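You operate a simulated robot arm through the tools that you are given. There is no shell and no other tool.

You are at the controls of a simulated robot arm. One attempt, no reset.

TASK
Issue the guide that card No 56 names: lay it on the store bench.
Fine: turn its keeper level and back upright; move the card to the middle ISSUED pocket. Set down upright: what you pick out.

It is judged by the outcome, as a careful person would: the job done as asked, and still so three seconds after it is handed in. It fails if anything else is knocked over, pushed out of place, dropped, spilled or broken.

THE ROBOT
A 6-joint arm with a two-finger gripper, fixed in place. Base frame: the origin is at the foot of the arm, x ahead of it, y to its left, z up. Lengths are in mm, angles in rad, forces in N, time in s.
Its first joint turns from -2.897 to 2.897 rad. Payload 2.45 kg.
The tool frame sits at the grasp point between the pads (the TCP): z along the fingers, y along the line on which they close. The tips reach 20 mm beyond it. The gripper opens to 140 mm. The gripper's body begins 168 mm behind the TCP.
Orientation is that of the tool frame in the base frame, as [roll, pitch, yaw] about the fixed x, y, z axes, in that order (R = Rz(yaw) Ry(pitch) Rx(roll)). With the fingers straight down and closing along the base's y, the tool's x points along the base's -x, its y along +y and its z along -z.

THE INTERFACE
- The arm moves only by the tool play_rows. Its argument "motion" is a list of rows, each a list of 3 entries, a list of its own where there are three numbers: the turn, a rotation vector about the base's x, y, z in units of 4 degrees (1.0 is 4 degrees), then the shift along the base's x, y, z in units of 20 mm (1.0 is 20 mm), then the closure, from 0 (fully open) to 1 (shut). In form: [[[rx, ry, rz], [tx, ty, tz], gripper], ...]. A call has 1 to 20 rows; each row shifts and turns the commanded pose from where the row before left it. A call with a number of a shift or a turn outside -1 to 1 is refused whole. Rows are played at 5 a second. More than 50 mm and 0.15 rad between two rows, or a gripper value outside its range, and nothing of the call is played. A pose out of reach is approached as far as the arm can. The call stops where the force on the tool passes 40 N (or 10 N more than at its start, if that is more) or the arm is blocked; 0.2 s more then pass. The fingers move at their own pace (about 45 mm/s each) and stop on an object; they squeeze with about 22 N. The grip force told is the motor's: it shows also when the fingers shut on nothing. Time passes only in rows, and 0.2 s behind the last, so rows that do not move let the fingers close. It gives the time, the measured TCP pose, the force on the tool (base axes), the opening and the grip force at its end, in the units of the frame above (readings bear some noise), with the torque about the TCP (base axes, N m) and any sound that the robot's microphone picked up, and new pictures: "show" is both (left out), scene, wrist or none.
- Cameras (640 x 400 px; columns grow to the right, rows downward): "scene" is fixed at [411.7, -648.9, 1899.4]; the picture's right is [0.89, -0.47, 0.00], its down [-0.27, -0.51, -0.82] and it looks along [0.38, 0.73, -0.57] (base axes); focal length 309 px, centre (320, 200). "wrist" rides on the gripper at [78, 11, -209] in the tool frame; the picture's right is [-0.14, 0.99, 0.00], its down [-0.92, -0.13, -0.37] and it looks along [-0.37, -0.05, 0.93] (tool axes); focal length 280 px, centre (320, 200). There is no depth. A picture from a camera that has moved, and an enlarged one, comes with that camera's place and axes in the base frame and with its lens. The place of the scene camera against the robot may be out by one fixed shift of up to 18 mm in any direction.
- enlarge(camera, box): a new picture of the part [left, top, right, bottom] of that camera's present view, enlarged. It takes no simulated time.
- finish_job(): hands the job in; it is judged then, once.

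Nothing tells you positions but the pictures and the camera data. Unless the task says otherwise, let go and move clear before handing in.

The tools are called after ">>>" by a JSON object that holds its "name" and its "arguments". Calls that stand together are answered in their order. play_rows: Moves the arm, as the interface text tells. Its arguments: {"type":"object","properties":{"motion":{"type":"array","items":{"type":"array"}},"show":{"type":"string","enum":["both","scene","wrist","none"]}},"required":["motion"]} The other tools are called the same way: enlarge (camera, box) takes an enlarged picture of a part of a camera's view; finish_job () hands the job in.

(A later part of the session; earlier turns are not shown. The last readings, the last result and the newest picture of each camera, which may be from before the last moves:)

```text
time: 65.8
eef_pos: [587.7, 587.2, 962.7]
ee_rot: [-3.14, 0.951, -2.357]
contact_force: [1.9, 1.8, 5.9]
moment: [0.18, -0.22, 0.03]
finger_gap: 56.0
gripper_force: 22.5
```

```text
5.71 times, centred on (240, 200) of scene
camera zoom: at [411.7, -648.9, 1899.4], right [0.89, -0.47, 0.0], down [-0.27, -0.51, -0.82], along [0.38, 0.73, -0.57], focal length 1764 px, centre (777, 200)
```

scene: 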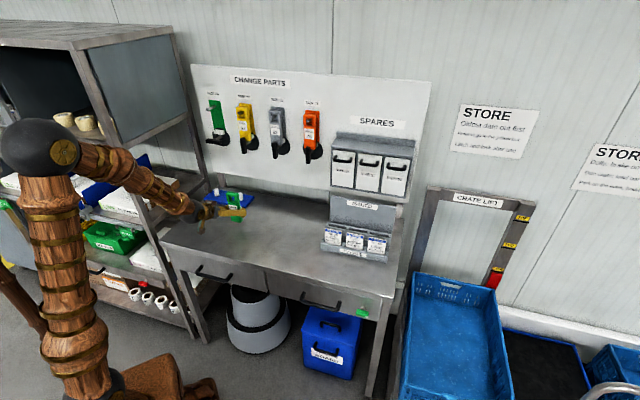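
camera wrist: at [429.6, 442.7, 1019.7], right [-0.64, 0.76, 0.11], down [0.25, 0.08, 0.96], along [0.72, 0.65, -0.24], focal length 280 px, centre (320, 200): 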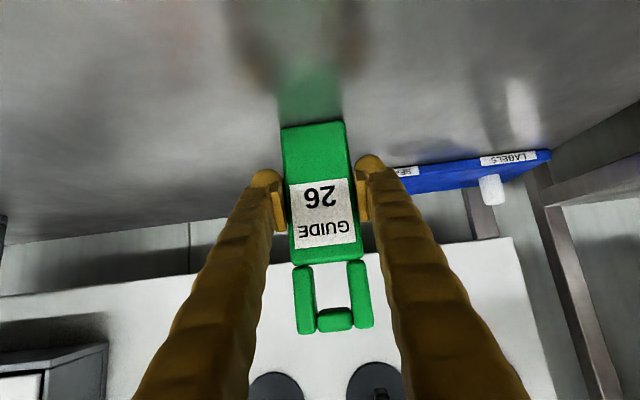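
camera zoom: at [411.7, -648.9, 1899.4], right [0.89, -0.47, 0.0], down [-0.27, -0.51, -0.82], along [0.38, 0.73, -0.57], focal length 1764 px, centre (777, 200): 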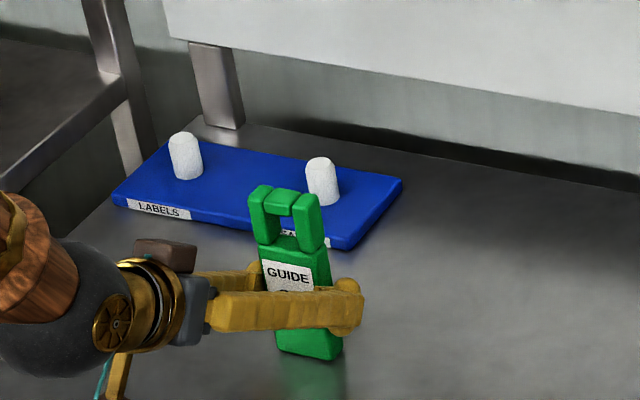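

The guide stands on its base with only light residual load. I'll open the fingers now and check that it stays standing.

>>> {"name": "play_rows", "arguments": {"motion": [[[0, 0, 0], [0, 0, 0], 0.58], [[0, 0, 0], [0, 0, 0], 0.54], [[0, 0, 0], [0, 0, 0], 0.48], [[0, 0, 0], [0, 0, 0], 0.42], [[0, 0, 0], [0, 0, 0], 0.42]], "show": "wrist"}}

>>> {"name": "enlarge", "arguments": {"camera": "scene", "box": [210, 165, 270, 235]}}

```text
time: 67.0
eef_pos: [589.0, 587.7, 964.0]
ee_rot: [-3.14, 0.952, -2.355]
contact_force: [0.4, 0.1, -0.3]
moment: [0.01, 0.0, -0.01]
finger_gap: 81.0
gripper_force: 0.1
camera wrist: at [429.4, 442.7, 1020.4], right [-0.64, 0.76, 0.11], down [0.26, 0.08, 0.96], along [0.72, 0.65, -0.24], focal length 280 px, centre (320, 200)
```

wrist: 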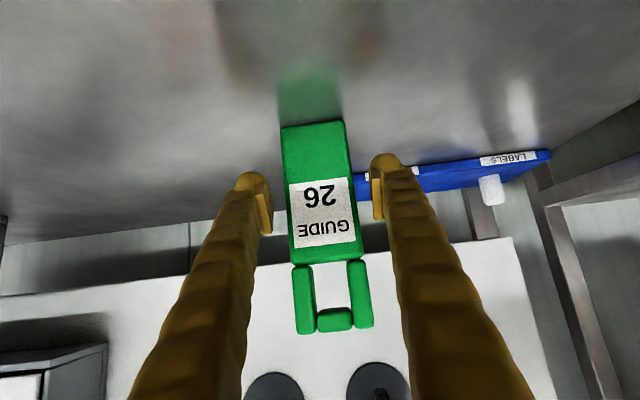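

```text
5.71 times, centred on (240, 200) of scene
camera zoom: at [411.7, -648.9, 1899.4], right [0.89, -0.47, 0.0], down [-0.27, -0.51, -0.82], along [0.38, 0.73, -0.57], focal length 1764 px, centre (777, 200)
```

zoom: 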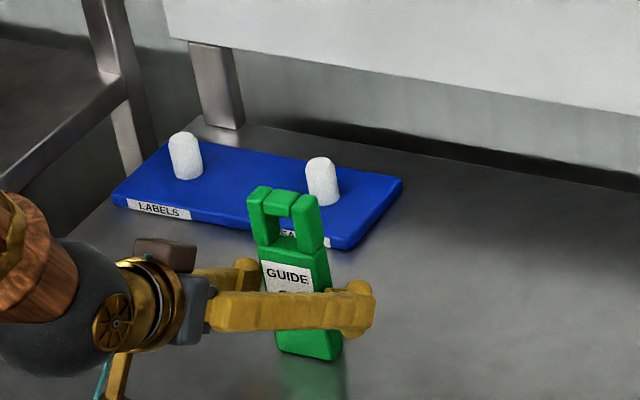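

The guide stands free on the bench. I'll back the fingers straight out along the tool axis.

>>> {"name": "play_rows", "arguments": {"motion": [[[0, 0, 0], [-0.495, -0.495, 0.5], 0.42], [[0, 0, 0], [-0.495, -0.495, 0.5], 0.42], [[0, 0, 0], [-0.495, -0.495, 0.5], 0.42], [[0, 0, 0], [-0.495, -0.495, 0.5], 0.42], [[0, 0, 0], [-0.495, -0.495, 0.5], 0.42], [[0, 0, 0], [-0.495, -0.495, 0.5], 0.42], [[0, 0, 0], [0, 0, 0], 0.42]]}}

>>> {"name": "enlarge", "arguments": {"camera": "scene", "box": [200, 160, 270, 240]}}

```text
time: 68.6
eef_pos: [527.9, 528.5, 1024.3]
ee_rot: [3.141, 0.953, -2.354]
contact_force: [0.2, -0.8, -0.3]
moment: [-0.01, -0.03, 0.0]
finger_gap: 81.1
gripper_force: 0.2
camera wrist: at [369.0, 383.8, 1081.8], right [-0.65, 0.76, 0.11], down [0.26, 0.08, 0.96], along [0.72, 0.65, -0.24], focal length 280 px, centre (320, 200)
```

scene: 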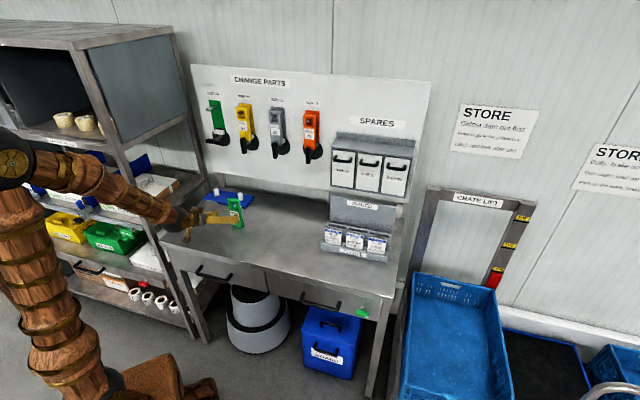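
wrist: 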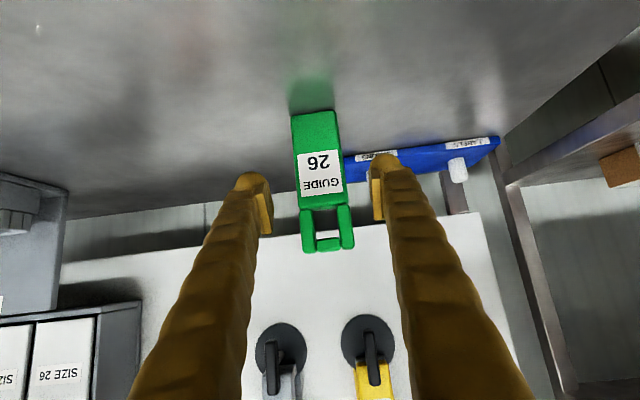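

```text
5.00 times, centred on (235, 200) of scene
camera zoom: at [411.7, -648.9, 1899.4], right [0.89, -0.47, 0.0], down [-0.27, -0.51, -0.82], along [0.38, 0.73, -0.57], focal length 1544 px, centre (745, 200)
```

zoom: 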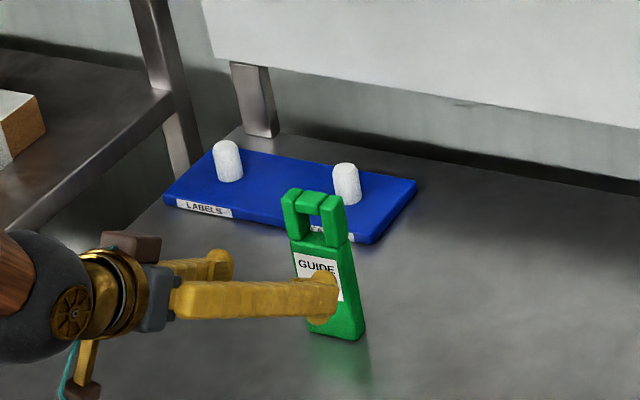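

Guide 26 stands upright on the bench with the gripper clear. Next I'll rise and bring the tool back to horizontal at s≈0, on the way to turning the keeper upright again.

>>> {"name": "play_rows", "arguments": {"motion": [[[0.394, -0.394, 0], [0, 0, 0.95], 0.42], [[0.394, -0.394, 0], [0, 0, 0.95], 0.42], [[0.394, -0.394, 0], [0, 0, 0.95], 0.42], [[0.394, -0.394, 0], [0, 0, 0.95], 0.42], [[0.394, -0.394, 0], [0, 0, 0.95], 0.42], [[0.394, -0.394, 0], [0, 0, 0.95], 0.42], [[0.389, -0.389, 0], [0.5375, 0.5375, 0.96], 0.42], [[0.389, -0.389, 0], [0.5375, 0.5375, 0.96], 0.42], [[0.389, -0.389, 0], [0.5375, 0.5375, 0.96], 0.42], [[0.389, -0.389, 0], [0.5375, 0.5375, 0.96], 0.42], [[0.389, -0.389, 0], [0.5375, 0.5375, 0.96], 0.42], [[0.389, -0.389, 0], [0.5375, 0.5375, 0.96], 0.42], [[0.389, -0.389, 0], [0.5375, 0.5375, 0.96], 0.42], [[0.389, -0.389, 0], [0.5375, 0.5375, 0.96], 0.42], [[0.389, -0.389, 0], [0.5375, 0.5375, 0.96], 0.42], [[0.389, -0.389, 0], [0.5375, 0.5375, 0.96], 0.42], [[0, 0, 0], [0, 0, 0], 0.42]]}}

```text
time: 72.2
eef_pos: [635.5, 635.6, 1330.8]
ee_rot: [-2.852, 1.569, -2.067]
contact_force: [0.6, 0.0, -0.3]
moment: [-0.02, 0.02, -0.02]
finger_gap: 81.2
gripper_force: 0.1
camera wrist: at [480.5, 495.1, 1251.8], right [-0.7, 0.7, 0.14], down [-0.17, -0.35, 0.92], along [0.69, 0.62, 0.36], focal length 280 px, centre (320, 200)
```

scene: 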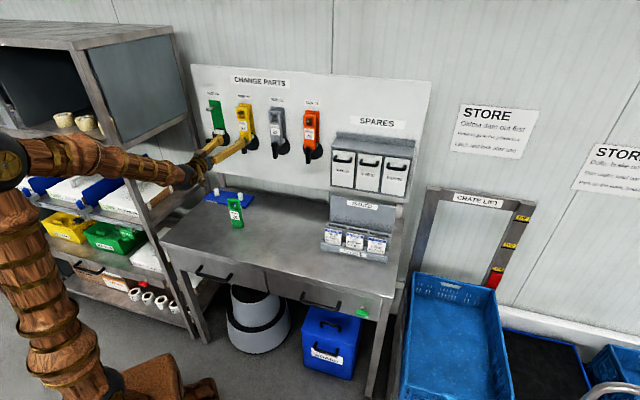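
wrist: 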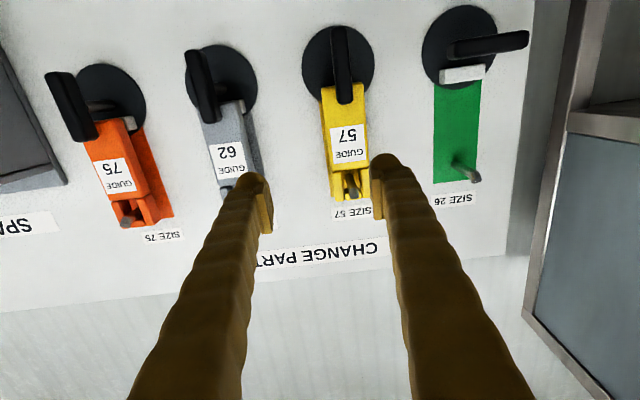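

Back at the same staging pose as before. I'll replay the earlier path in reverse: turn the wrist 90° so the fingers close vertically, ending in front of the level handle.

>>> {"name": "play_rows", "arguments": {"motion": [[[0.884, 0.884, 0], [-0.246, 0.5875, -0.278], 0.42], [[0.884, 0.884, 0], [-0.246, 0.5875, -0.278], 0.42], [[0.884, 0.884, 0], [-0.246, 0.5875, -0.278], 0.42], [[0.884, 0.884, 0], [-0.246, 0.5875, -0.278], 0.42], [[0.884, 0.884, 0], [-0.246, 0.5875, -0.278], 0.42], [[0.884, 0.884, 0], [-0.246, 0.5875, -0.278], 0.42], [[0.884, 0.884, 0], [-0.246, 0.5875, -0.278], 0.42], [[0.884, 0.884, 0], [-0.246, 0.5875, -0.278], 0.42], [[0.884, 0.884, 0], [-0.246, 0.5875, -0.278], 0.42], [[0.884, 0.884, 0], [-0.246, 0.5875, -0.278], 0.42], [[0.884, 0.884, 0], [-0.246, 0.5875, -0.278], 0.42], [[0.884, 0.884, 0], [-0.246, 0.5875, -0.278], 0.42], [[0.884, 0.884, 0], [-0.246, 0.5875, -0.278], 0.42], [[0.884, 0.884, 0], [-0.246, 0.5875, -0.278], 0.42], [[0.884, 0.884, 0], [-0.246, 0.5875, -0.278], 0.42], [[0.884, 0.884, 0], [-0.246, 0.5875, -0.278], 0.5], [[0.884, 0.884, 0], [-0.246, 0.5875, -0.278], 0.6], [[0.884, 0.884, 0], [-0.246, 0.5875, -0.278], 0.7], [[0, 0, 0], [0, 0, 0], 0.7]]}}

>>> {"name": "enlarge", "arguments": {"camera": "wrist", "box": [230, 80, 430, 280]}}

```text
time: 76.2
eef_pos: [547.6, 848.4, 1229.0]
ee_rot: [1.571, -0.003, 2.359]
contact_force: [-0.8, 0.6, 0.9]
moment: [-0.02, 0.0, -0.02]
finger_gap: 41.9
gripper_force: 0.0
camera wrist: at [347.1, 756.1, 1239.4], right [0.1, -0.1, 0.99], down [0.39, -0.91, -0.13], along [0.92, 0.4, -0.05], focal length 280 px, centre (320, 200)
```

scene: 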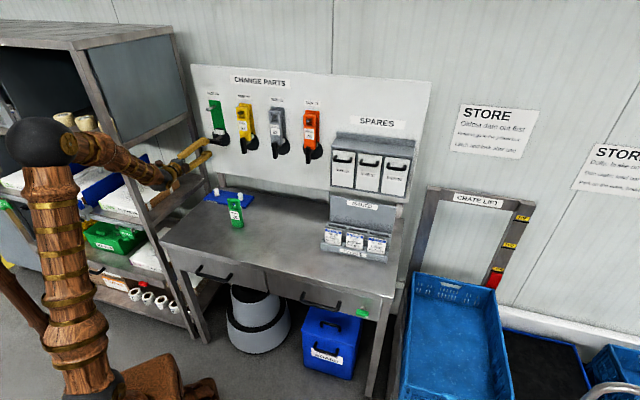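
wrist: 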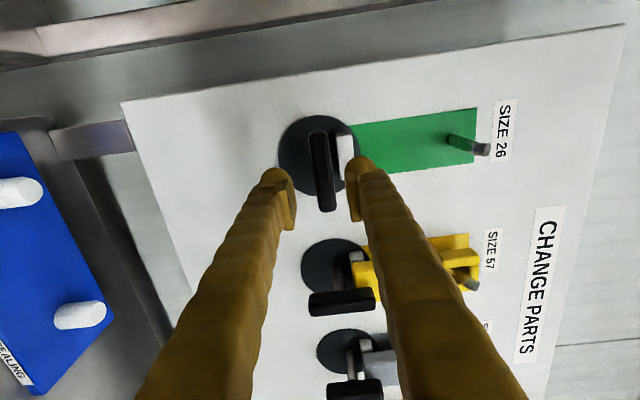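

```text
2.00 times, centred on (330, 180) of wrist
camera zoom: at [347.1, 756.1, 1239.4], right [0.1, -0.1, 0.99], down [0.39, -0.91, -0.13], along [0.92, 0.4, -0.05], focal length 561 px, centre (300, 240)
```

zoom: 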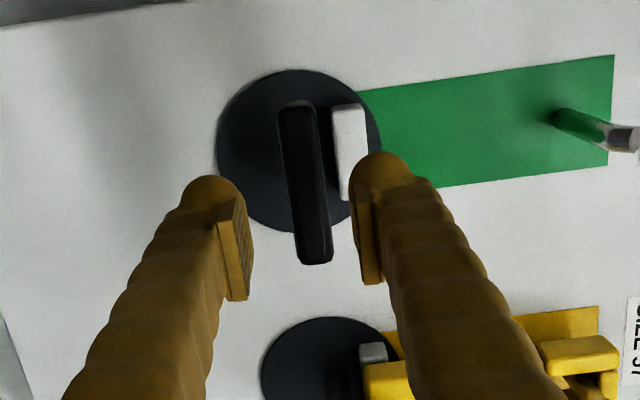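

The handle is still level. Its centre is about 3 mm above the tool axis, so I'll set z≈1232 and advance to straddle it, then close gently.

>>> {"name": "play_rows", "arguments": {"motion": [[[0, 0, 0], [0.528, 0.49, 0.03], 0.7], [[0, 0, 0], [0.528, 0.49, 0.03], 0.7], [[0, 0, 0], [0.528, 0.49, 0.03], 0.7], [[0, 0, 0], [0.528, 0.49, 0.03], 0.7], [[0, 0, 0], [0.528, 0.49, 0.03], 0.7], [[0, 0, 0], [0, 0, 0], 0.78], [[0, 0, 0], [0, 0, 0], 0.845], [[0, 0, 0], [0, 0, 0], 0.845]], "show": "wrist"}}

>>> {"name": "enlarge", "arguments": {"camera": "scene", "box": [190, 100, 250, 170]}}

```text
time: 78.0
eef_pos: [599.5, 897.2, 1230.7]
ee_rot: [1.572, -0.001, 2.359]
contact_force: [0.8, 0.8, 0.4]
moment: [-0.03, -0.01, 0.01]
finger_gap: 22.2
gripper_force: 0.7
camera wrist: at [397.6, 804.1, 1241.1], right [0.1, -0.1, 0.99], down [0.39, -0.91, -0.13], along [0.92, 0.4, -0.05], focal length 280 px, centre (320, 200)
```

wrist: 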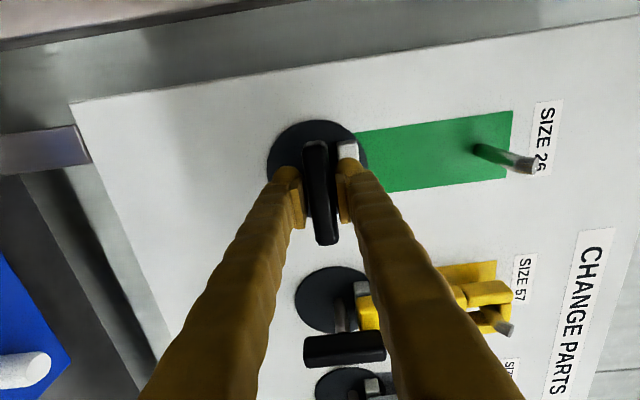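

```text
5.71 times, centred on (220, 135) of scene
camera zoom: at [411.7, -648.9, 1899.4], right [0.89, -0.47, 0.0], down [-0.27, -0.51, -0.82], along [0.38, 0.73, -0.57], focal length 1764 px, centre (891, 571)
```

zoom: 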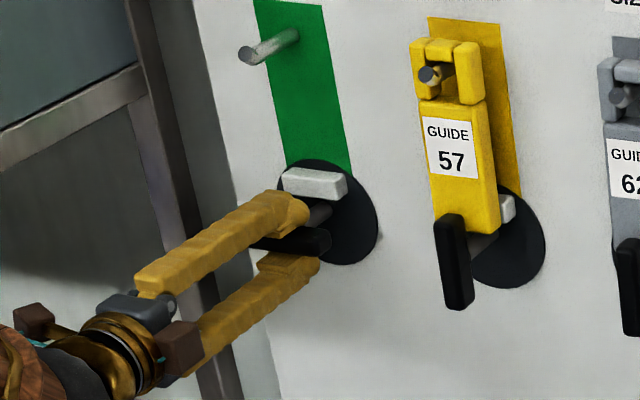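

The handle is loosely captured with no load. I'll turn it back counter-clockwise, half the way first.

>>> {"name": "play_rows", "arguments": {"motion": [[[-0.75, -0.75, 0], [0, 0, 0], 0.845], [[-0.75, -0.75, 0], [0, 0, 0], 0.845], [[-0.75, -0.75, 0], [0, 0, 0], 0.845], [[-0.75, -0.75, 0], [0, 0, 0], 0.845], [[-0.75, -0.75, 0], [0, 0, 0], 0.845], [[-0.75, -0.75, 0], [0, 0, 0], 0.845], [[-0.75, -0.75, 0], [0, 0, 0], 0.845], [[-0.75, -0.75, 0], [0, 0, 0], 0.845], [[-0.75, -0.75, 0], [0, 0, 0], 0.845], [[-0.75, -0.75, 0], [0, 0, 0], 0.845], [[0, 0, 0], [0, 0, 0], 0.845]], "show": "wrist"}}

```text
time: 80.4
eef_pos: [602.3, 897.3, 1231.1]
ee_rot: [1.573, 0.739, 2.357]
contact_force: [-1.5, 2.1, 1.4]
moment: [0.02, 0.02, 0.03]
finger_gap: 23.5
gripper_force: 1.7
camera wrist: at [409.3, 795.1, 1186.1], right [-0.4, 0.4, 0.82], down [0.28, -0.8, 0.53], along [0.87, 0.44, 0.21], focal length 280 px, centre (320, 200)
```

wrist: 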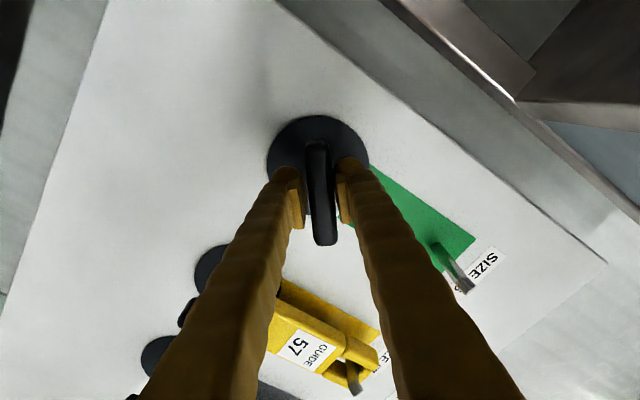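

Turning smoothly at low load. Now the remaining 47.7° to upright, with a squeeze at the end to square the handle to the pads.

>>> {"name": "play_rows", "arguments": {"motion": [[[-0.7665, -0.7665, 0], [0, 0, 0], 0.845], [[-0.7665, -0.7665, 0], [0, 0, 0], 0.845], [[-0.7665, -0.7665, 0], [0, 0, 0], 0.845], [[-0.7665, -0.7665, 0], [0, 0, 0], 0.845], [[-0.7665, -0.7665, 0], [0, 0, 0], 0.845], [[-0.7665, -0.7665, 0], [0, 0, 0], 0.845], [[-0.7665, -0.7665, 0], [0, 0, 0], 0.845], [[-0.7665, -0.7665, 0], [0, 0, 0], 0.845], [[-0.7665, -0.7665, 0], [0, 0, 0], 0.845], [[-0.7665, -0.7665, 0], [0, 0, 0], 0.845], [[-0.7665, -0.7665, 0], [0, 0, 0], 0.845], [[0, 0, 0], [0, 0, 0], 0.855], [[0, 0, 0], [0, 0, 0], 0.87], [[0, 0, 0], [0, 0, 0], 0.87]], "show": "wrist"}}

>>> {"name": "enlarge", "arguments": {"camera": "wrist", "box": [240, 80, 400, 240]}}

>>> {"name": "enlarge", "arguments": {"camera": "scene", "box": [190, 100, 250, 170]}}

```text
time: 83.4
eef_pos: [602.2, 897.1, 1231.5]
ee_rot: [-2.061, 1.568, -1.276]
contact_force: [-3.3, 3.4, 0.6]
moment: [-0.01, 0.01, 0.03]
finger_gap: 21.2
gripper_force: 2.6
camera wrist: at [447.1, 757.2, 1152.9], right [-0.7, 0.7, 0.14], down [-0.17, -0.35, 0.92], along [0.69, 0.62, 0.36], focal length 280 px, centre (320, 200)
```

wrist: 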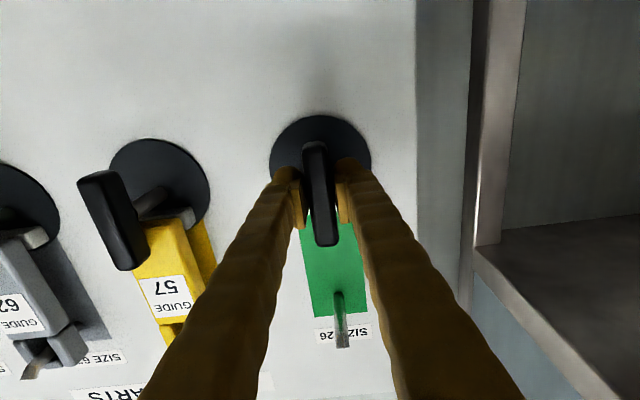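

```text
2.50 times, centred on (320, 160) of wrist
camera zoom: at [447.1, 757.2, 1152.9], right [-0.7, 0.7, 0.14], down [-0.17, -0.35, 0.92], along [0.69, 0.62, 0.36], focal length 701 px, centre (320, 300)
```

zoom: 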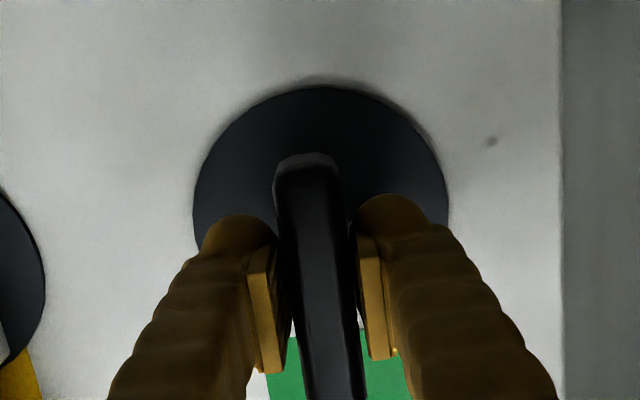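

```text
5.71 times, centred on (220, 135) of scene
camera zoom: at [411.7, -648.9, 1899.4], right [0.89, -0.47, 0.0], down [-0.27, -0.51, -0.82], along [0.38, 0.73, -0.57], focal length 1764 px, centre (891, 571)
```

zoom: 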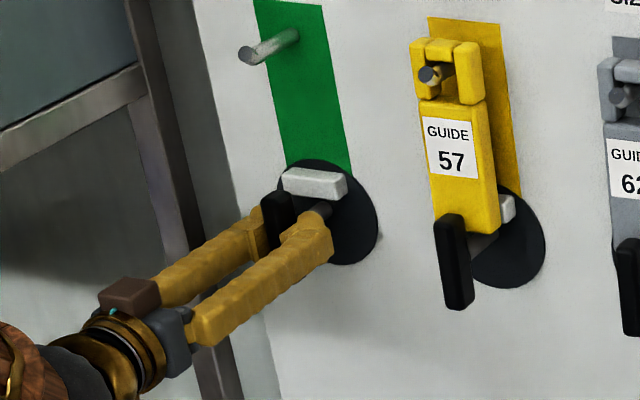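

The keeper is upright again, aligned with the vertical pads. I'll open slightly, back straight out and check it.

>>> {"name": "play_rows", "arguments": {"motion": [[[0, 0, 0], [0, 0, 0], 0.8], [[0, 0, 0], [0, 0, 0], 0.78], [[0, 0, 0], [-0.5, -0.5, 0], 0.78], [[0, 0, 0], [-0.5, -0.5, 0], 0.78], [[0, 0, 0], [-0.5, -0.5, 0], 0.78], [[0, 0, 0], [-0.5, -0.5, 0.1], 0.7], [[0, 0, 0], [-0.5, -0.5, 0.2], 0.6], [[0, 0, 0], [0, 0, 0], 0.5]]}}

>>> {"name": "enlarge", "arguments": {"camera": "wrist", "box": [220, 60, 400, 240]}}

>>> {"name": "enlarge", "arguments": {"camera": "scene", "box": [190, 100, 250, 170]}}

```text
time: 85.2
eef_pos: [550.0, 846.5, 1234.4]
ee_rot: [-2.207, 1.568, -1.421]
contact_force: [-0.4, -0.1, -0.6]
moment: [0.02, 0.02, -0.03]
finger_gap: 70.4
gripper_force: 0.1
camera wrist: at [395.8, 706.0, 1157.3], right [-0.7, 0.7, 0.14], down [-0.17, -0.35, 0.92], along [0.69, 0.62, 0.36], focal length 280 px, centre (320, 200)
```

scene: 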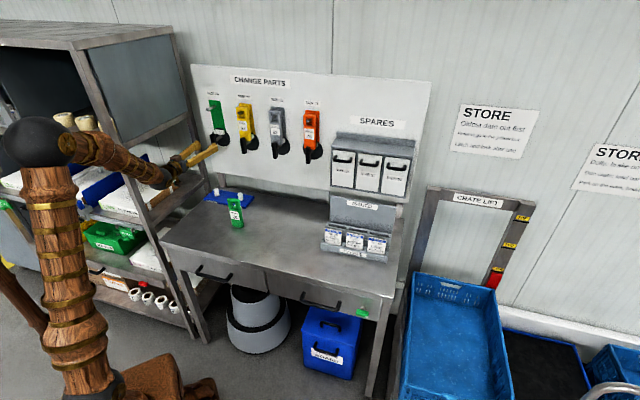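
wrist: 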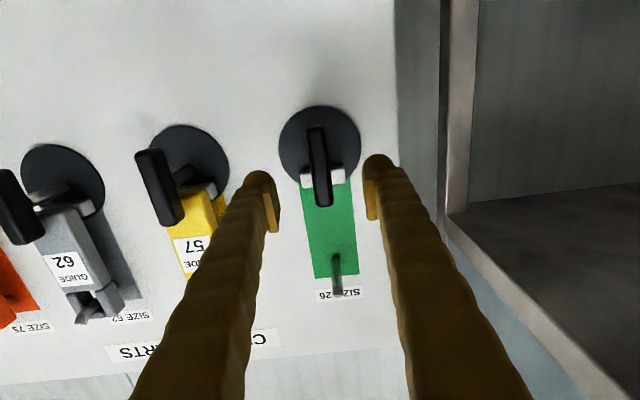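

```text
2.22 times, centred on (310, 150) of wrist
camera zoom: at [395.8, 706.0, 1157.3], right [-0.7, 0.7, 0.14], down [-0.17, -0.35, 0.92], along [0.69, 0.62, 0.36], focal length 623 px, centre (342, 311)
```

zoom: 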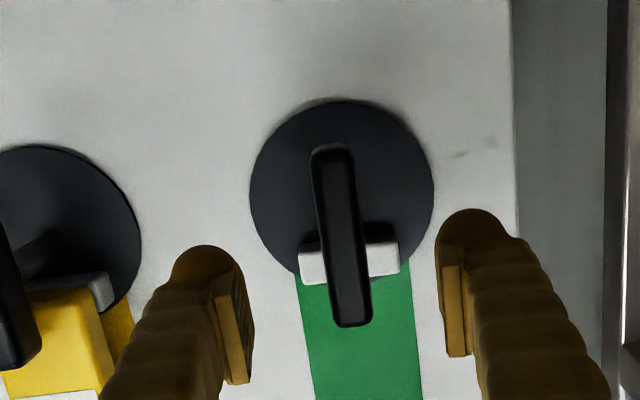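

```text
5.71 times, centred on (220, 135) of scene
camera zoom: at [411.7, -648.9, 1899.4], right [0.89, -0.47, 0.0], down [-0.27, -0.51, -0.82], along [0.38, 0.73, -0.57], focal length 1764 px, centre (891, 571)
```

zoom: 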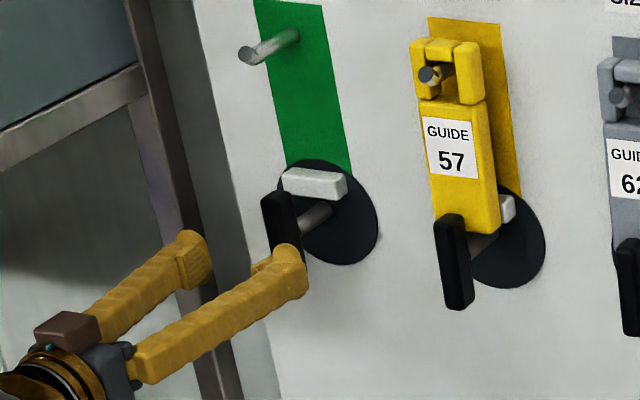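

The keeper is back upright and guide 26 stands on the bench. Next is the card: I'll retreat to s≈0 and tilt the tool down, as before, on the way to inspecting the card rack on the right.

>>> {"name": "play_rows", "arguments": {"motion": [[[0, 0, 0], [0.39, -0.957, 0.436], 0.5], [[0, 0, 0], [0.39, -0.957, 0.436], 0.5], [[0, 0, 0], [0.39, -0.957, 0.436], 0.5], [[0, 0, 0], [0.39, -0.957, 0.436], 0.5], [[0, 0, 0], [0.39, -0.957, 0.436], 0.5], [[0, 0, 0], [0.39, -0.957, 0.436], 0.5], [[0, 0, 0], [0.39, -0.957, 0.436], 0.5], [[0, 0, 0], [0.39, -0.957, 0.436], 0.5], [[0, 0, 0], [0.39, -0.957, 0.436], 0.5], [[0, 0, 0], [0.39, -0.957, 0.436], 0.5], [[0, 0, 0], [0.39, -0.957, 0.436], 0.5], [[-0.6875, 0.6875, 0], [0.236, 0.236, 0.39], 0.5], [[-0.6875, 0.6875, 0], [0.236, 0.236, 0.39], 0.5], [[-0.6875, 0.6875, 0], [0.236, 0.236, 0.39], 0.5], [[-0.6875, 0.6875, 0], [0.236, 0.236, 0.39], 0.5], [[-0.6875, 0.6875, 0], [0.236, 0.236, 0.39], 0.5], [[-0.6875, 0.6875, 0], [0.236, 0.236, 0.39], 0.5], [[-0.6875, 0.6875, 0], [0.236, 0.236, 0.39], 0.5], [[-0.6875, 0.6875, 0], [0.236, 0.236, 0.39], 0.5], [[-0.6875, 0.6875, 0], [0.236, 0.236, 0.39], 0.5]], "show": "none"}}

>>> {"name": "play_rows", "arguments": {"motion": [[[-0.804, 0.804, 0], [-0.816, -0.816, -0.18], 0.5], [[-0.804, 0.804, 0], [-0.816, -0.816, -0.18], 0.5], [[-0.804, 0.804, 0], [-0.816, -0.816, -0.18], 0.5], [[-0.804, 0.804, 0], [-0.816, -0.816, -0.18], 0.5], [[-0.804, 0.804, 0], [-0.816, -0.816, -0.18], 0.5], [[-0.804, 0.804, 0], [-0.816, -0.816, -0.18], 0.5], [[-0.804, 0.804, 0], [-0.816, -0.816, -0.18], 0.5], [[-0.804, 0.804, 0], [-0.816, -0.816, -0.18], 0.5], [[-0.804, 0.804, 0], [-0.816, -0.816, -0.18], 0.5], [[-0.804, 0.804, 0], [-0.816, -0.816, -0.18], 0.5], [[-0.804, 0.804, 0], [-0.816, -0.816, -0.18], 0.5], [[-0.804, 0.804, 0], [-0.816, -0.816, -0.18], 0.5], [[0, 0, 0], [0, 0, 0], 0.5]]}}

```text
time: 89.4
eef_pos: [672.7, 677.1, 1393.9]
ee_rot: [3.127, 1.014, -2.352]
contact_force: [-0.7, 0.9, 0.8]
moment: [0.02, 0.02, -0.01]
finger_gap: 69.8
gripper_force: 0.1
out of reach, approached as far as the arm can: row 16, 17
```

```text
time: 92.2
eef_pos: [476.5, 481.1, 1352.2]
ee_rot: [3.125, 0.062, -2.355]
contact_force: [-0.4, -0.4, 0.1]
moment: [-0.02, 0.01, -0.01]
finger_gap: 69.9
gripper_force: 0.1
camera wrist: at [407.9, 423.4, 1554.7], right [-0.61, 0.8, 0.02], down [0.73, 0.54, 0.42], along [0.32, 0.27, -0.91], focal length 280 px, centre (320, 200)
```

scene: 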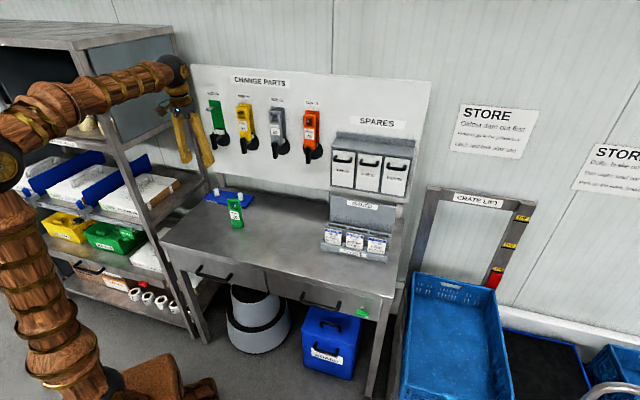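
wrist: 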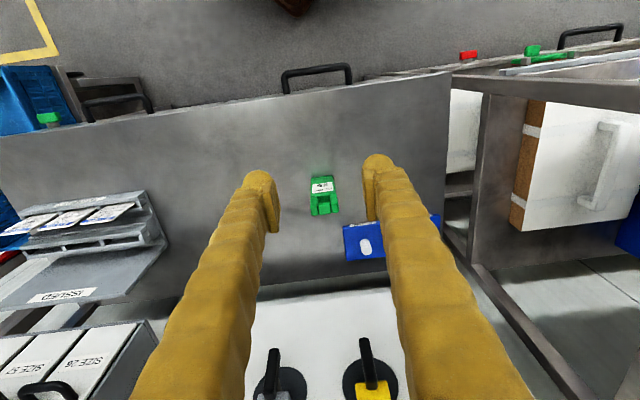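

Tool nearly vertical, and the guide is standing undisturbed. Now I'll yaw the tool by -90° (so the fingers close along the wall normal, across card thickness) while moving right toward the card rack.

>>> {"name": "play_rows", "arguments": {"motion": [[[-0.8, 0.46, 0], [0, 0, 0], 0.5], [[0, 0, -1], [0.786, -0.824, -0.2], 0.5], [[0, 0, -1], [0.786, -0.824, -0.2], 0.5], [[0, 0, -1], [0.786, -0.824, -0.2], 0.5], [[0, 0, -1], [0.786, -0.824, -0.2], 0.5], [[0, 0, -1], [0.786, -0.824, -0.2], 0.5], [[0, 0, -1], [0.786, -0.824, -0.2], 0.5], [[0, 0, -1], [0.786, -0.824, -0.2], 0.5], [[0, 0, -1], [0.786, -0.824, -0.2], 0.5], [[0, 0, -1], [0.786, -0.824, -0.2], 0.5], [[0, 0, -1], [0.786, -0.824, -0.2], 0.5], [[0, 0, -1], [0.786, -0.824, -0.2], 0.5], [[0, 0, -1], [0.786, -0.824, -0.2], 0.5], [[0, 0, -1], [0.786, -0.824, -0.2], 0.5], [[0, 0, -1], [0.786, -0.824, -0.2], 0.5], [[0, 0, -1], [0.786, -0.824, -0.2], 0.5], [[0, 0, -1], [0.786, -0.824, -0.2], 0.5], [[0, 0, -1], [0.786, -0.824, -0.2], 0.5], [[0, 0, -1], [0.786, -0.824, -0.2], 0.5], [[0, 0, 0], [0, 0, 0], 0.5]]}}

```text
time: 96.4
eef_pos: [759.6, 184.3, 1281.4]
ee_rot: [3.14, 0.0, 2.673]
contact_force: [0.4, -0.8, 0.1]
moment: [-0.04, 0.02, -0.03]
finger_gap: 69.8
gripper_force: 0.0
camera wrist: at [695.8, 229.6, 1489.7], right [0.57, 0.82, 0.0], down [0.76, -0.53, 0.37], along [0.3, -0.21, -0.93], focal length 280 px, centre (320, 200)
```

scene: 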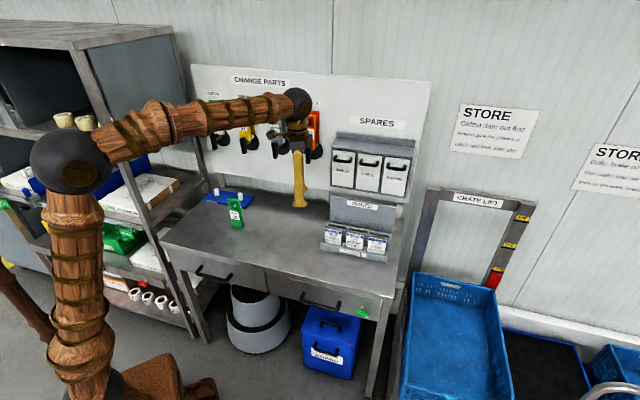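
wrist: 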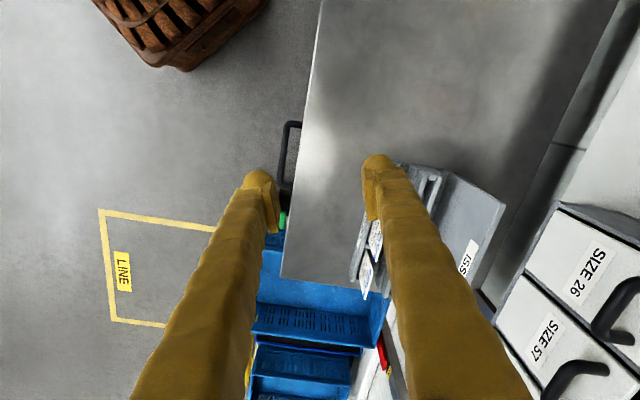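

The rack is right of centre in this view. I'll finish the yaw, shift toward the wall and lower a bit for a close look at the cards and pockets.

>>> {"name": "play_rows", "arguments": {"motion": [[[0, 0, -0.91], [0.566, 0.566, -0.6], 0.5], [[0, 0, -0.91], [0.566, 0.566, -0.6], 0.5], [[0, 0, -0.91], [0.566, 0.566, -0.6], 0.5], [[0, 0, -0.91], [0.566, 0.566, -0.6], 0.5], [[0, 0, -0.91], [0.566, 0.566, -0.6], 0.5], [[0, 0, 0], [0.5, 0.5, 0], 0.5], [[0, 0, 0], [0, 0, 0], 0.5]], "show": "wrist"}}

>>> {"name": "enlarge", "arguments": {"camera": "wrist", "box": [240, 130, 480, 330]}}

```text
time: 98.0
eef_pos: [827.6, 250.4, 1219.8]
ee_rot: [3.141, 0.0, 2.355]
contact_force: [0.7, 0.0, 0.1]
moment: [-0.01, -0.03, 0.0]
finger_gap: 70.0
gripper_force: 0.0
camera wrist: at [780.4, 314.2, 1428.6], right [0.8, 0.6, 0.0], down [0.56, -0.74, 0.37], along [0.22, -0.29, -0.93], focal length 280 px, centre (320, 200)
```

wrist: 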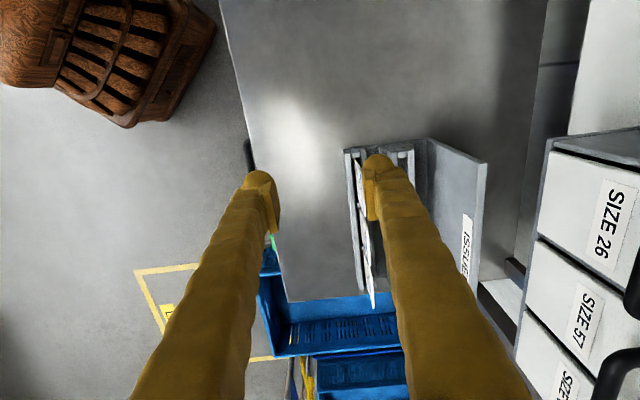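

```text
2.00 times, centred on (360, 230) of wrist
camera zoom: at [780.4, 314.2, 1428.6], right [0.8, 0.6, 0.0], down [0.56, -0.74, 0.37], along [0.22, -0.29, -0.93], focal length 561 px, centre (240, 140)
```

zoom: 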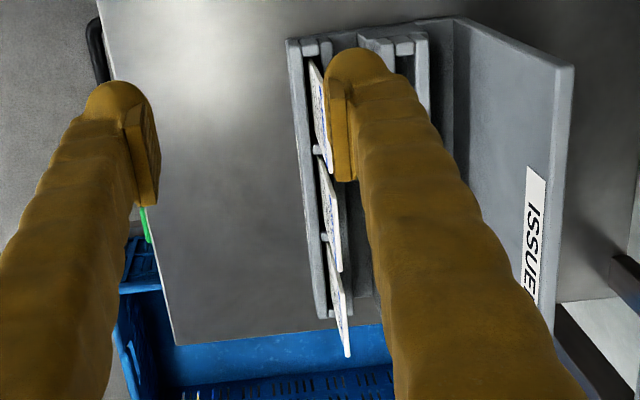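

The right finger hides the rack. I'll open fully and shift a bit toward the wall to see the pockets between the fingers.

>>> {"name": "play_rows", "arguments": {"motion": [[[0, 0, 0], [0.5, 0.5, -0.4], 0], [[0, 0, 0], [0.5, 0.5, -0.4], 0], [[0, 0, 0], [0.4, 0.4, -0.2], 0], [[0, 0, 0], [0, 0, 0], 0], [[0, 0, 0], [0, 0, 0], 0]], "show": "both"}}

>>> {"name": "enlarge", "arguments": {"camera": "wrist", "box": [240, 110, 440, 310]}}

>>> {"name": "enlarge", "arguments": {"camera": "scene", "box": [310, 185, 400, 270]}}

```text
time: 99.2
eef_pos: [855.0, 278.1, 1199.8]
ee_rot: [-3.141, 0.0, 2.354]
contact_force: [0.3, 0.3, 0.2]
moment: [0.0, 0.04, -0.01]
finger_gap: 139.9
gripper_force: 0.1
camera wrist: at [809.2, 342.4, 1407.8], right [0.8, 0.6, 0.0], down [0.56, -0.74, 0.37], along [0.22, -0.29, -0.93], focal length 280 px, centre (320, 200)
```

scene: 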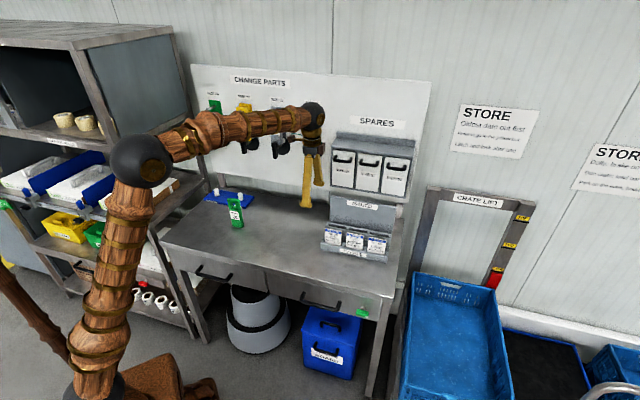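
wrist: 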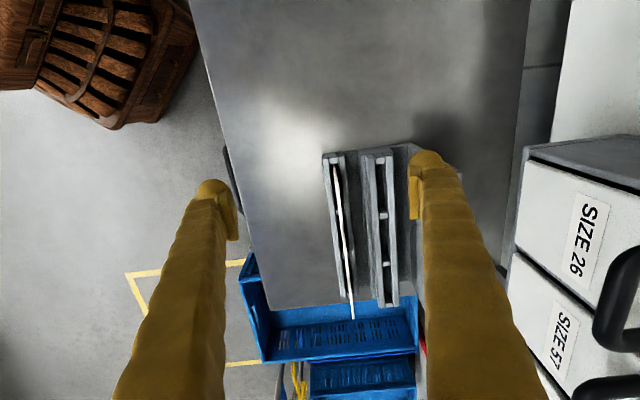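

```text
2.00 times, centred on (340, 210) of wrist
camera zoom: at [809.2, 342.4, 1407.8], right [0.8, 0.6, 0.0], down [0.56, -0.74, 0.37], along [0.22, -0.29, -0.93], focal length 561 px, centre (280, 180)
```

zoom: 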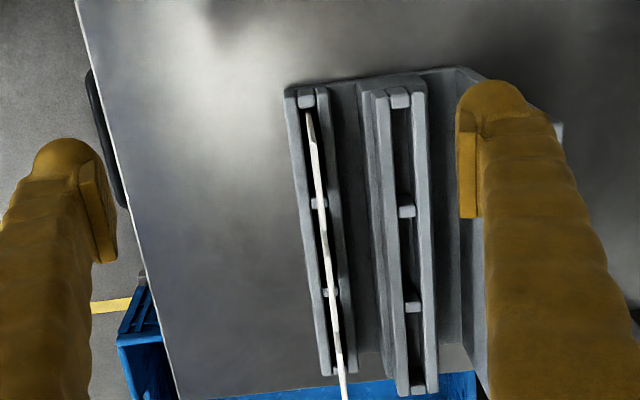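

```text
4.71 times, centred on (355, 228) of scene
camera zoom: at [411.7, -648.9, 1899.4], right [0.89, -0.47, 0.0], down [-0.27, -0.51, -0.82], along [0.38, 0.73, -0.57], focal length 1453 px, centre (155, 71)
```

zoom: 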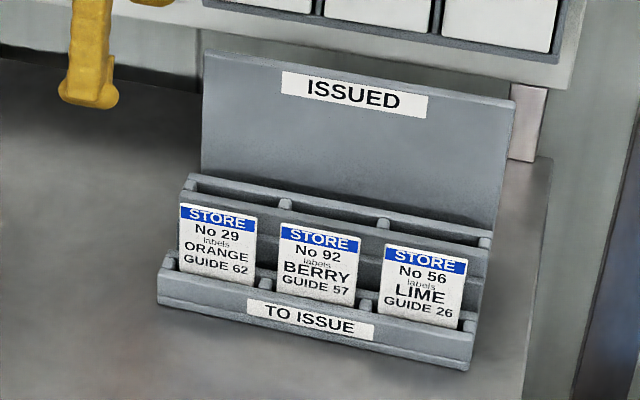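

From above, the cards stand nearly vertical in the front (TO ISSUE) tier, and the empty ISSUED tier is behind. I need finer detail to fix heights and clearances.

>>> {"name": "enlarge", "arguments": {"camera": "wrist", "box": [315, 140, 415, 215]}}

>>> {"name": "enlarge", "arguments": {"camera": "wrist", "box": [325, 215, 435, 325]}}

>>> {"name": "enlarge", "arguments": {"camera": "scene", "box": [315, 215, 355, 260]}}

>>> {"name": "enlarge", "arguments": {"camera": "scene", "box": [350, 215, 395, 265]}}

```text
5.33 times, centred on (365, 178) of wrist
camera zoom: at [809.2, 342.4, 1407.8], right [0.8, 0.6, 0.0], down [0.56, -0.74, 0.37], along [0.22, -0.29, -0.93], focal length 1495 px, centre (80, 320)
```

zoom: 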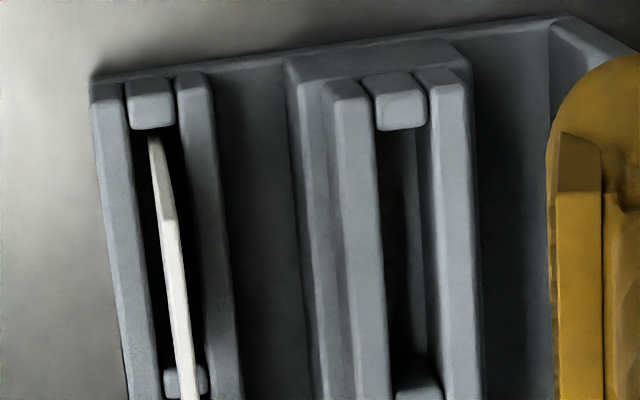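

```text
3.64 times, centred on (380, 270) of wrist
camera zoom: at [809.2, 342.4, 1407.8], right [0.8, 0.6, 0.0], down [0.56, -0.74, 0.37], along [0.22, -0.29, -0.93], focal length 1020 px, centre (102, -54)
```

zoom: 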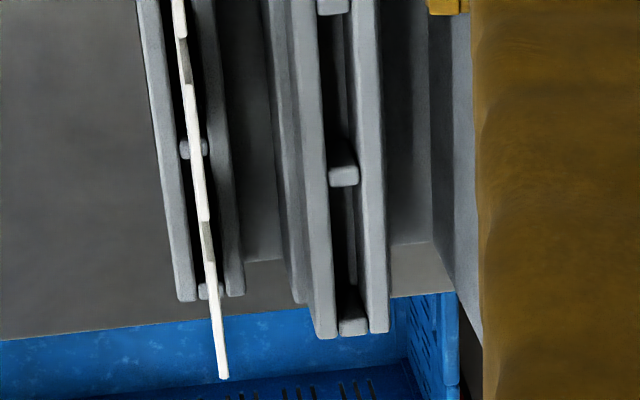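

```text
8.89 times, centred on (335, 238) of scene
camera zoom: at [411.7, -648.9, 1899.4], right [0.89, -0.47, 0.0], down [-0.27, -0.51, -0.82], along [0.38, 0.73, -0.57], focal length 2744 px, centre (187, -133)
```

zoom: 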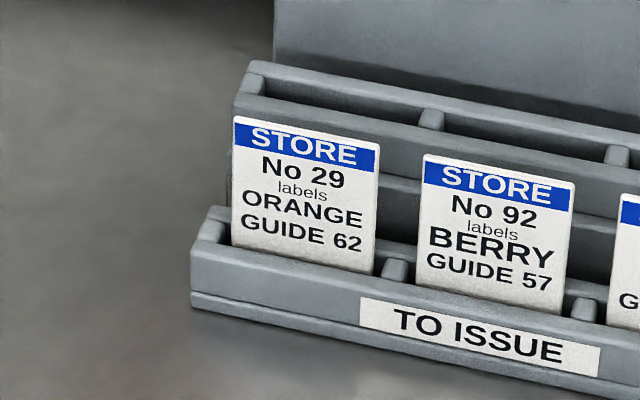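

```text
8.00 times, centred on (372, 240) of scene
camera zoom: at [411.7, -648.9, 1899.4], right [0.89, -0.47, 0.0], down [-0.27, -0.51, -0.82], along [0.38, 0.73, -0.57], focal length 2470 px, centre (-100, -120)
```

zoom: 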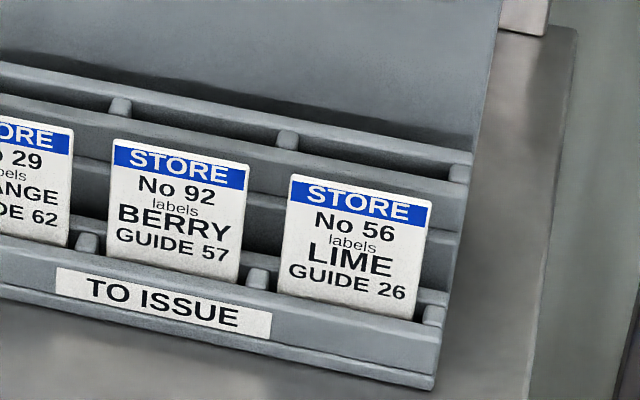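

Now the rack geometry is clear. Cards are about 75 mm wide, vertical, with tops at z≈1020:

| Item | s (mm) | w (mm) |
|---|---|---|
| Card 56 | 650–727 | 820 |
| Middle ISSUED pocket | 546–633 | 892 |

Both are too far for a straight-down tool, so I'll come in tilted 55° from the left within the card plane. First, tilt while moving above card 56 with a narrowed opening.

>>> {"name": "play_rows", "arguments": {"motion": [[[0, 0, 0], [0, 0, 0], 0.6], [[-0.972, -0.972, 0], [0.8875, -0.753, -0.45], 0.786], [[-0.972, -0.972, 0], [0.8875, -0.753, -0.45], 0.786], [[-0.972, -0.972, 0], [0.8875, -0.753, -0.45], 0.786], [[-0.972, -0.972, 0], [0.8875, -0.753, -0.45], 0.786], [[-0.972, -0.972, 0], [0.8875, -0.753, -0.45], 0.786], [[-0.972, -0.972, 0], [0.8875, -0.753, -0.45], 0.786], [[-0.972, -0.972, 0], [0.8875, -0.753, -0.45], 0.786], [[0, 0, 0], [0, 0, 0], 0.786]]}}

```text
time: 101.2
eef_pos: [980.3, 174.6, 1137.4]
ee_rot: [3.14, 0.676, 2.354]
contact_force: [-0.3, -0.1, 0.1]
moment: [0.02, 0.0, -0.01]
finger_gap: 30.0
gripper_force: 0.2
camera wrist: at [853.3, 316.8, 1251.4], right [0.78, 0.62, 0.09], down [0.26, -0.44, 0.86], along [0.57, -0.65, -0.5], focal length 280 px, centre (320, 200)
```

scene: 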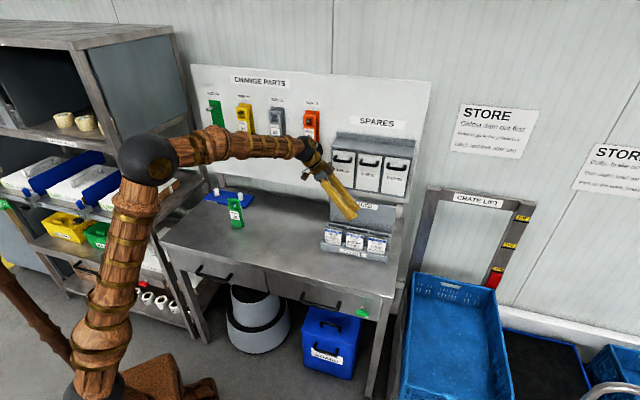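
wrist: 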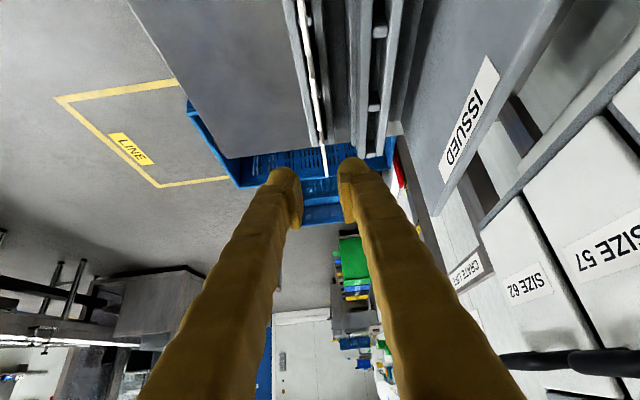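

Tilted 39° so far and tracking well, and the cards appear edge-on close to the tool plane. I'll zoom in to check alignment with card 56.

>>> {"name": "enlarge", "arguments": {"camera": "wrist", "box": [270, 0, 430, 200]}}

>>> {"name": "enlarge", "arguments": {"camera": "scene", "box": [300, 130, 410, 270]}}

```text
2.00 times, centred on (350, 100) of wrist
camera zoom: at [853.3, 316.8, 1251.4], right [0.78, 0.62, 0.09], down [0.26, -0.44, 0.86], along [0.57, -0.65, -0.5], focal length 561 px, centre (260, 400)
```

zoom: 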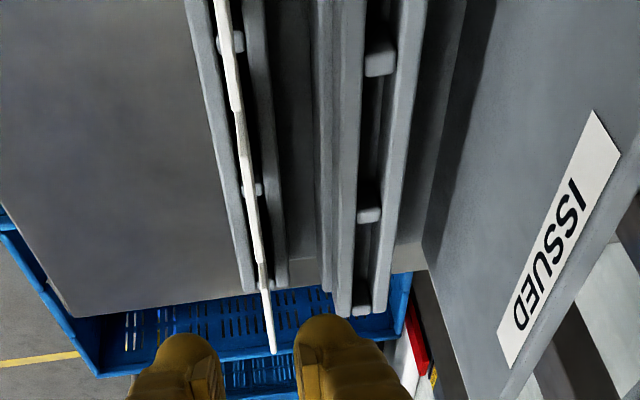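

```text
2.86 times, centred on (355, 200) of scene
camera zoom: at [411.7, -648.9, 1899.4], right [0.89, -0.47, 0.0], down [-0.27, -0.51, -0.82], along [0.38, 0.73, -0.57], focal length 882 px, centre (220, 200)
```

zoom: 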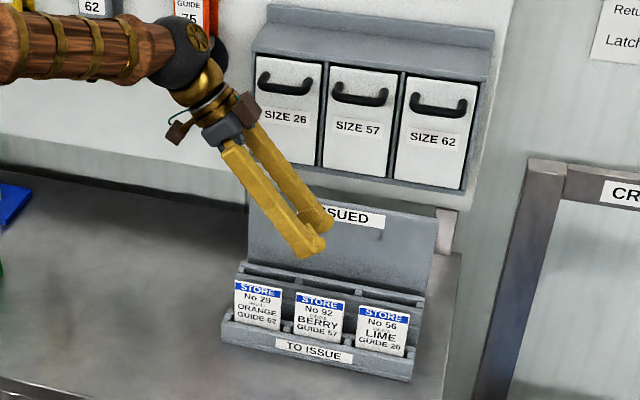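

Two-view triangulation puts card 56's top right corner at s=721, w=820.5, z=1020.6. I'll finish the tilt to 55° and move above its upper left part, staying clear above the cards.

>>> {"name": "play_rows", "arguments": {"motion": [[[-0.96, -0.96, 0], [0.726, -0.664, -0.4], 0.786], [[-0.96, -0.96, 0], [0.726, -0.664, -0.4], 0.786], [[-0.96, -0.96, 0], [0.726, -0.664, -0.4], 0.786], [[0, 0, 0.02], [0.726, -0.664, -0.8], 0.786], [[0, 0, 0], [0.726, -0.664, -0.8], 0.786], [[0, 0, 0], [0, 0, 0], 0.786]]}}

>>> {"name": "enlarge", "arguments": {"camera": "wrist", "box": [260, 60, 420, 220]}}

>>> {"name": "enlarge", "arguments": {"camera": "scene", "box": [310, 170, 410, 270]}}

```text
time: 102.6
eef_pos: [1052.0, 104.2, 1080.4]
ee_rot: [-3.141, 0.956, 2.356]
contact_force: [-0.1, 0.8, 0.5]
moment: [0.01, 0.0, 0.01]
finger_gap: 30.3
gripper_force: 0.2
camera wrist: at [907.5, 264.9, 1135.1], right [0.76, 0.64, 0.11], down [0.07, -0.25, 0.96], along [0.65, -0.72, -0.24], focal length 280 px, centre (320, 200)
```

scene: 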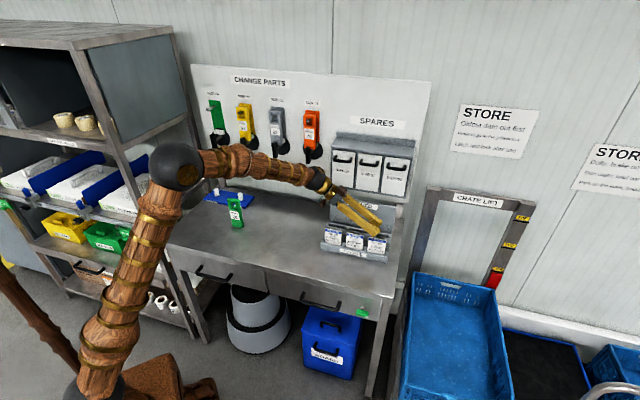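
wrist: 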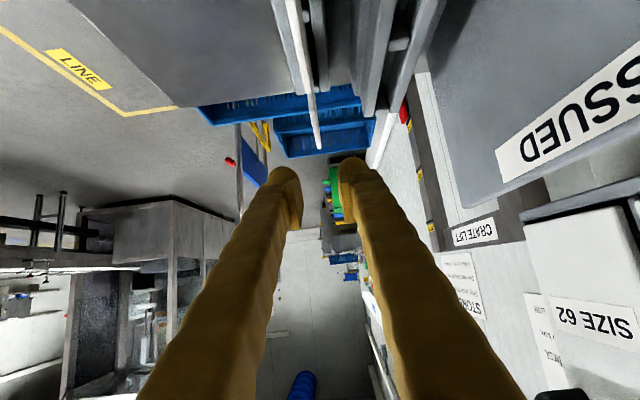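

```text
2.50 times, centred on (340, 140) of wrist
camera zoom: at [907.5, 264.9, 1135.1], right [0.76, 0.64, 0.11], down [0.07, -0.25, 0.96], along [0.65, -0.72, -0.24], focal length 701 px, centre (270, 350)
```

zoom: 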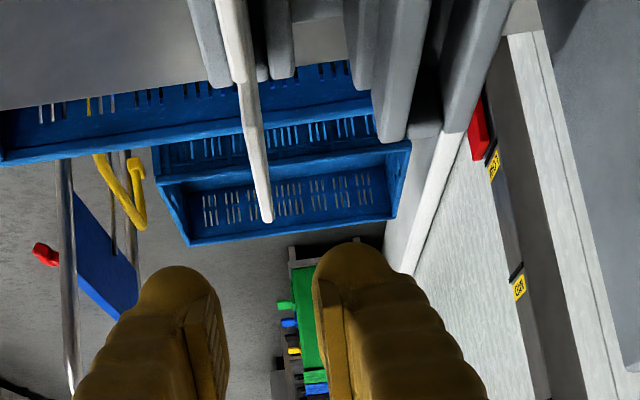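

```text
4.00 times, centred on (360, 220) of scene
camera zoom: at [411.7, -648.9, 1899.4], right [0.89, -0.47, 0.0], down [-0.27, -0.51, -0.82], along [0.38, 0.73, -0.57], focal length 1235 px, centre (160, 120)
```

zoom: 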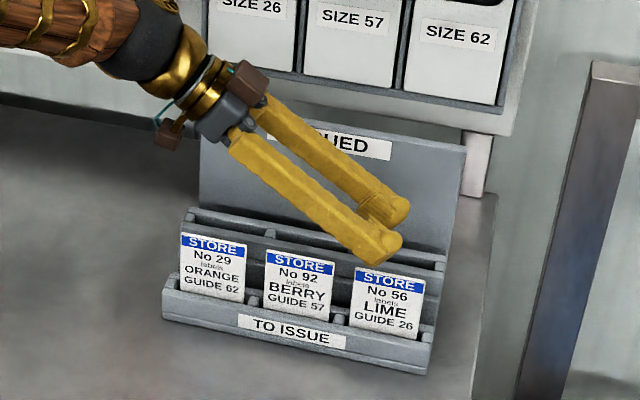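

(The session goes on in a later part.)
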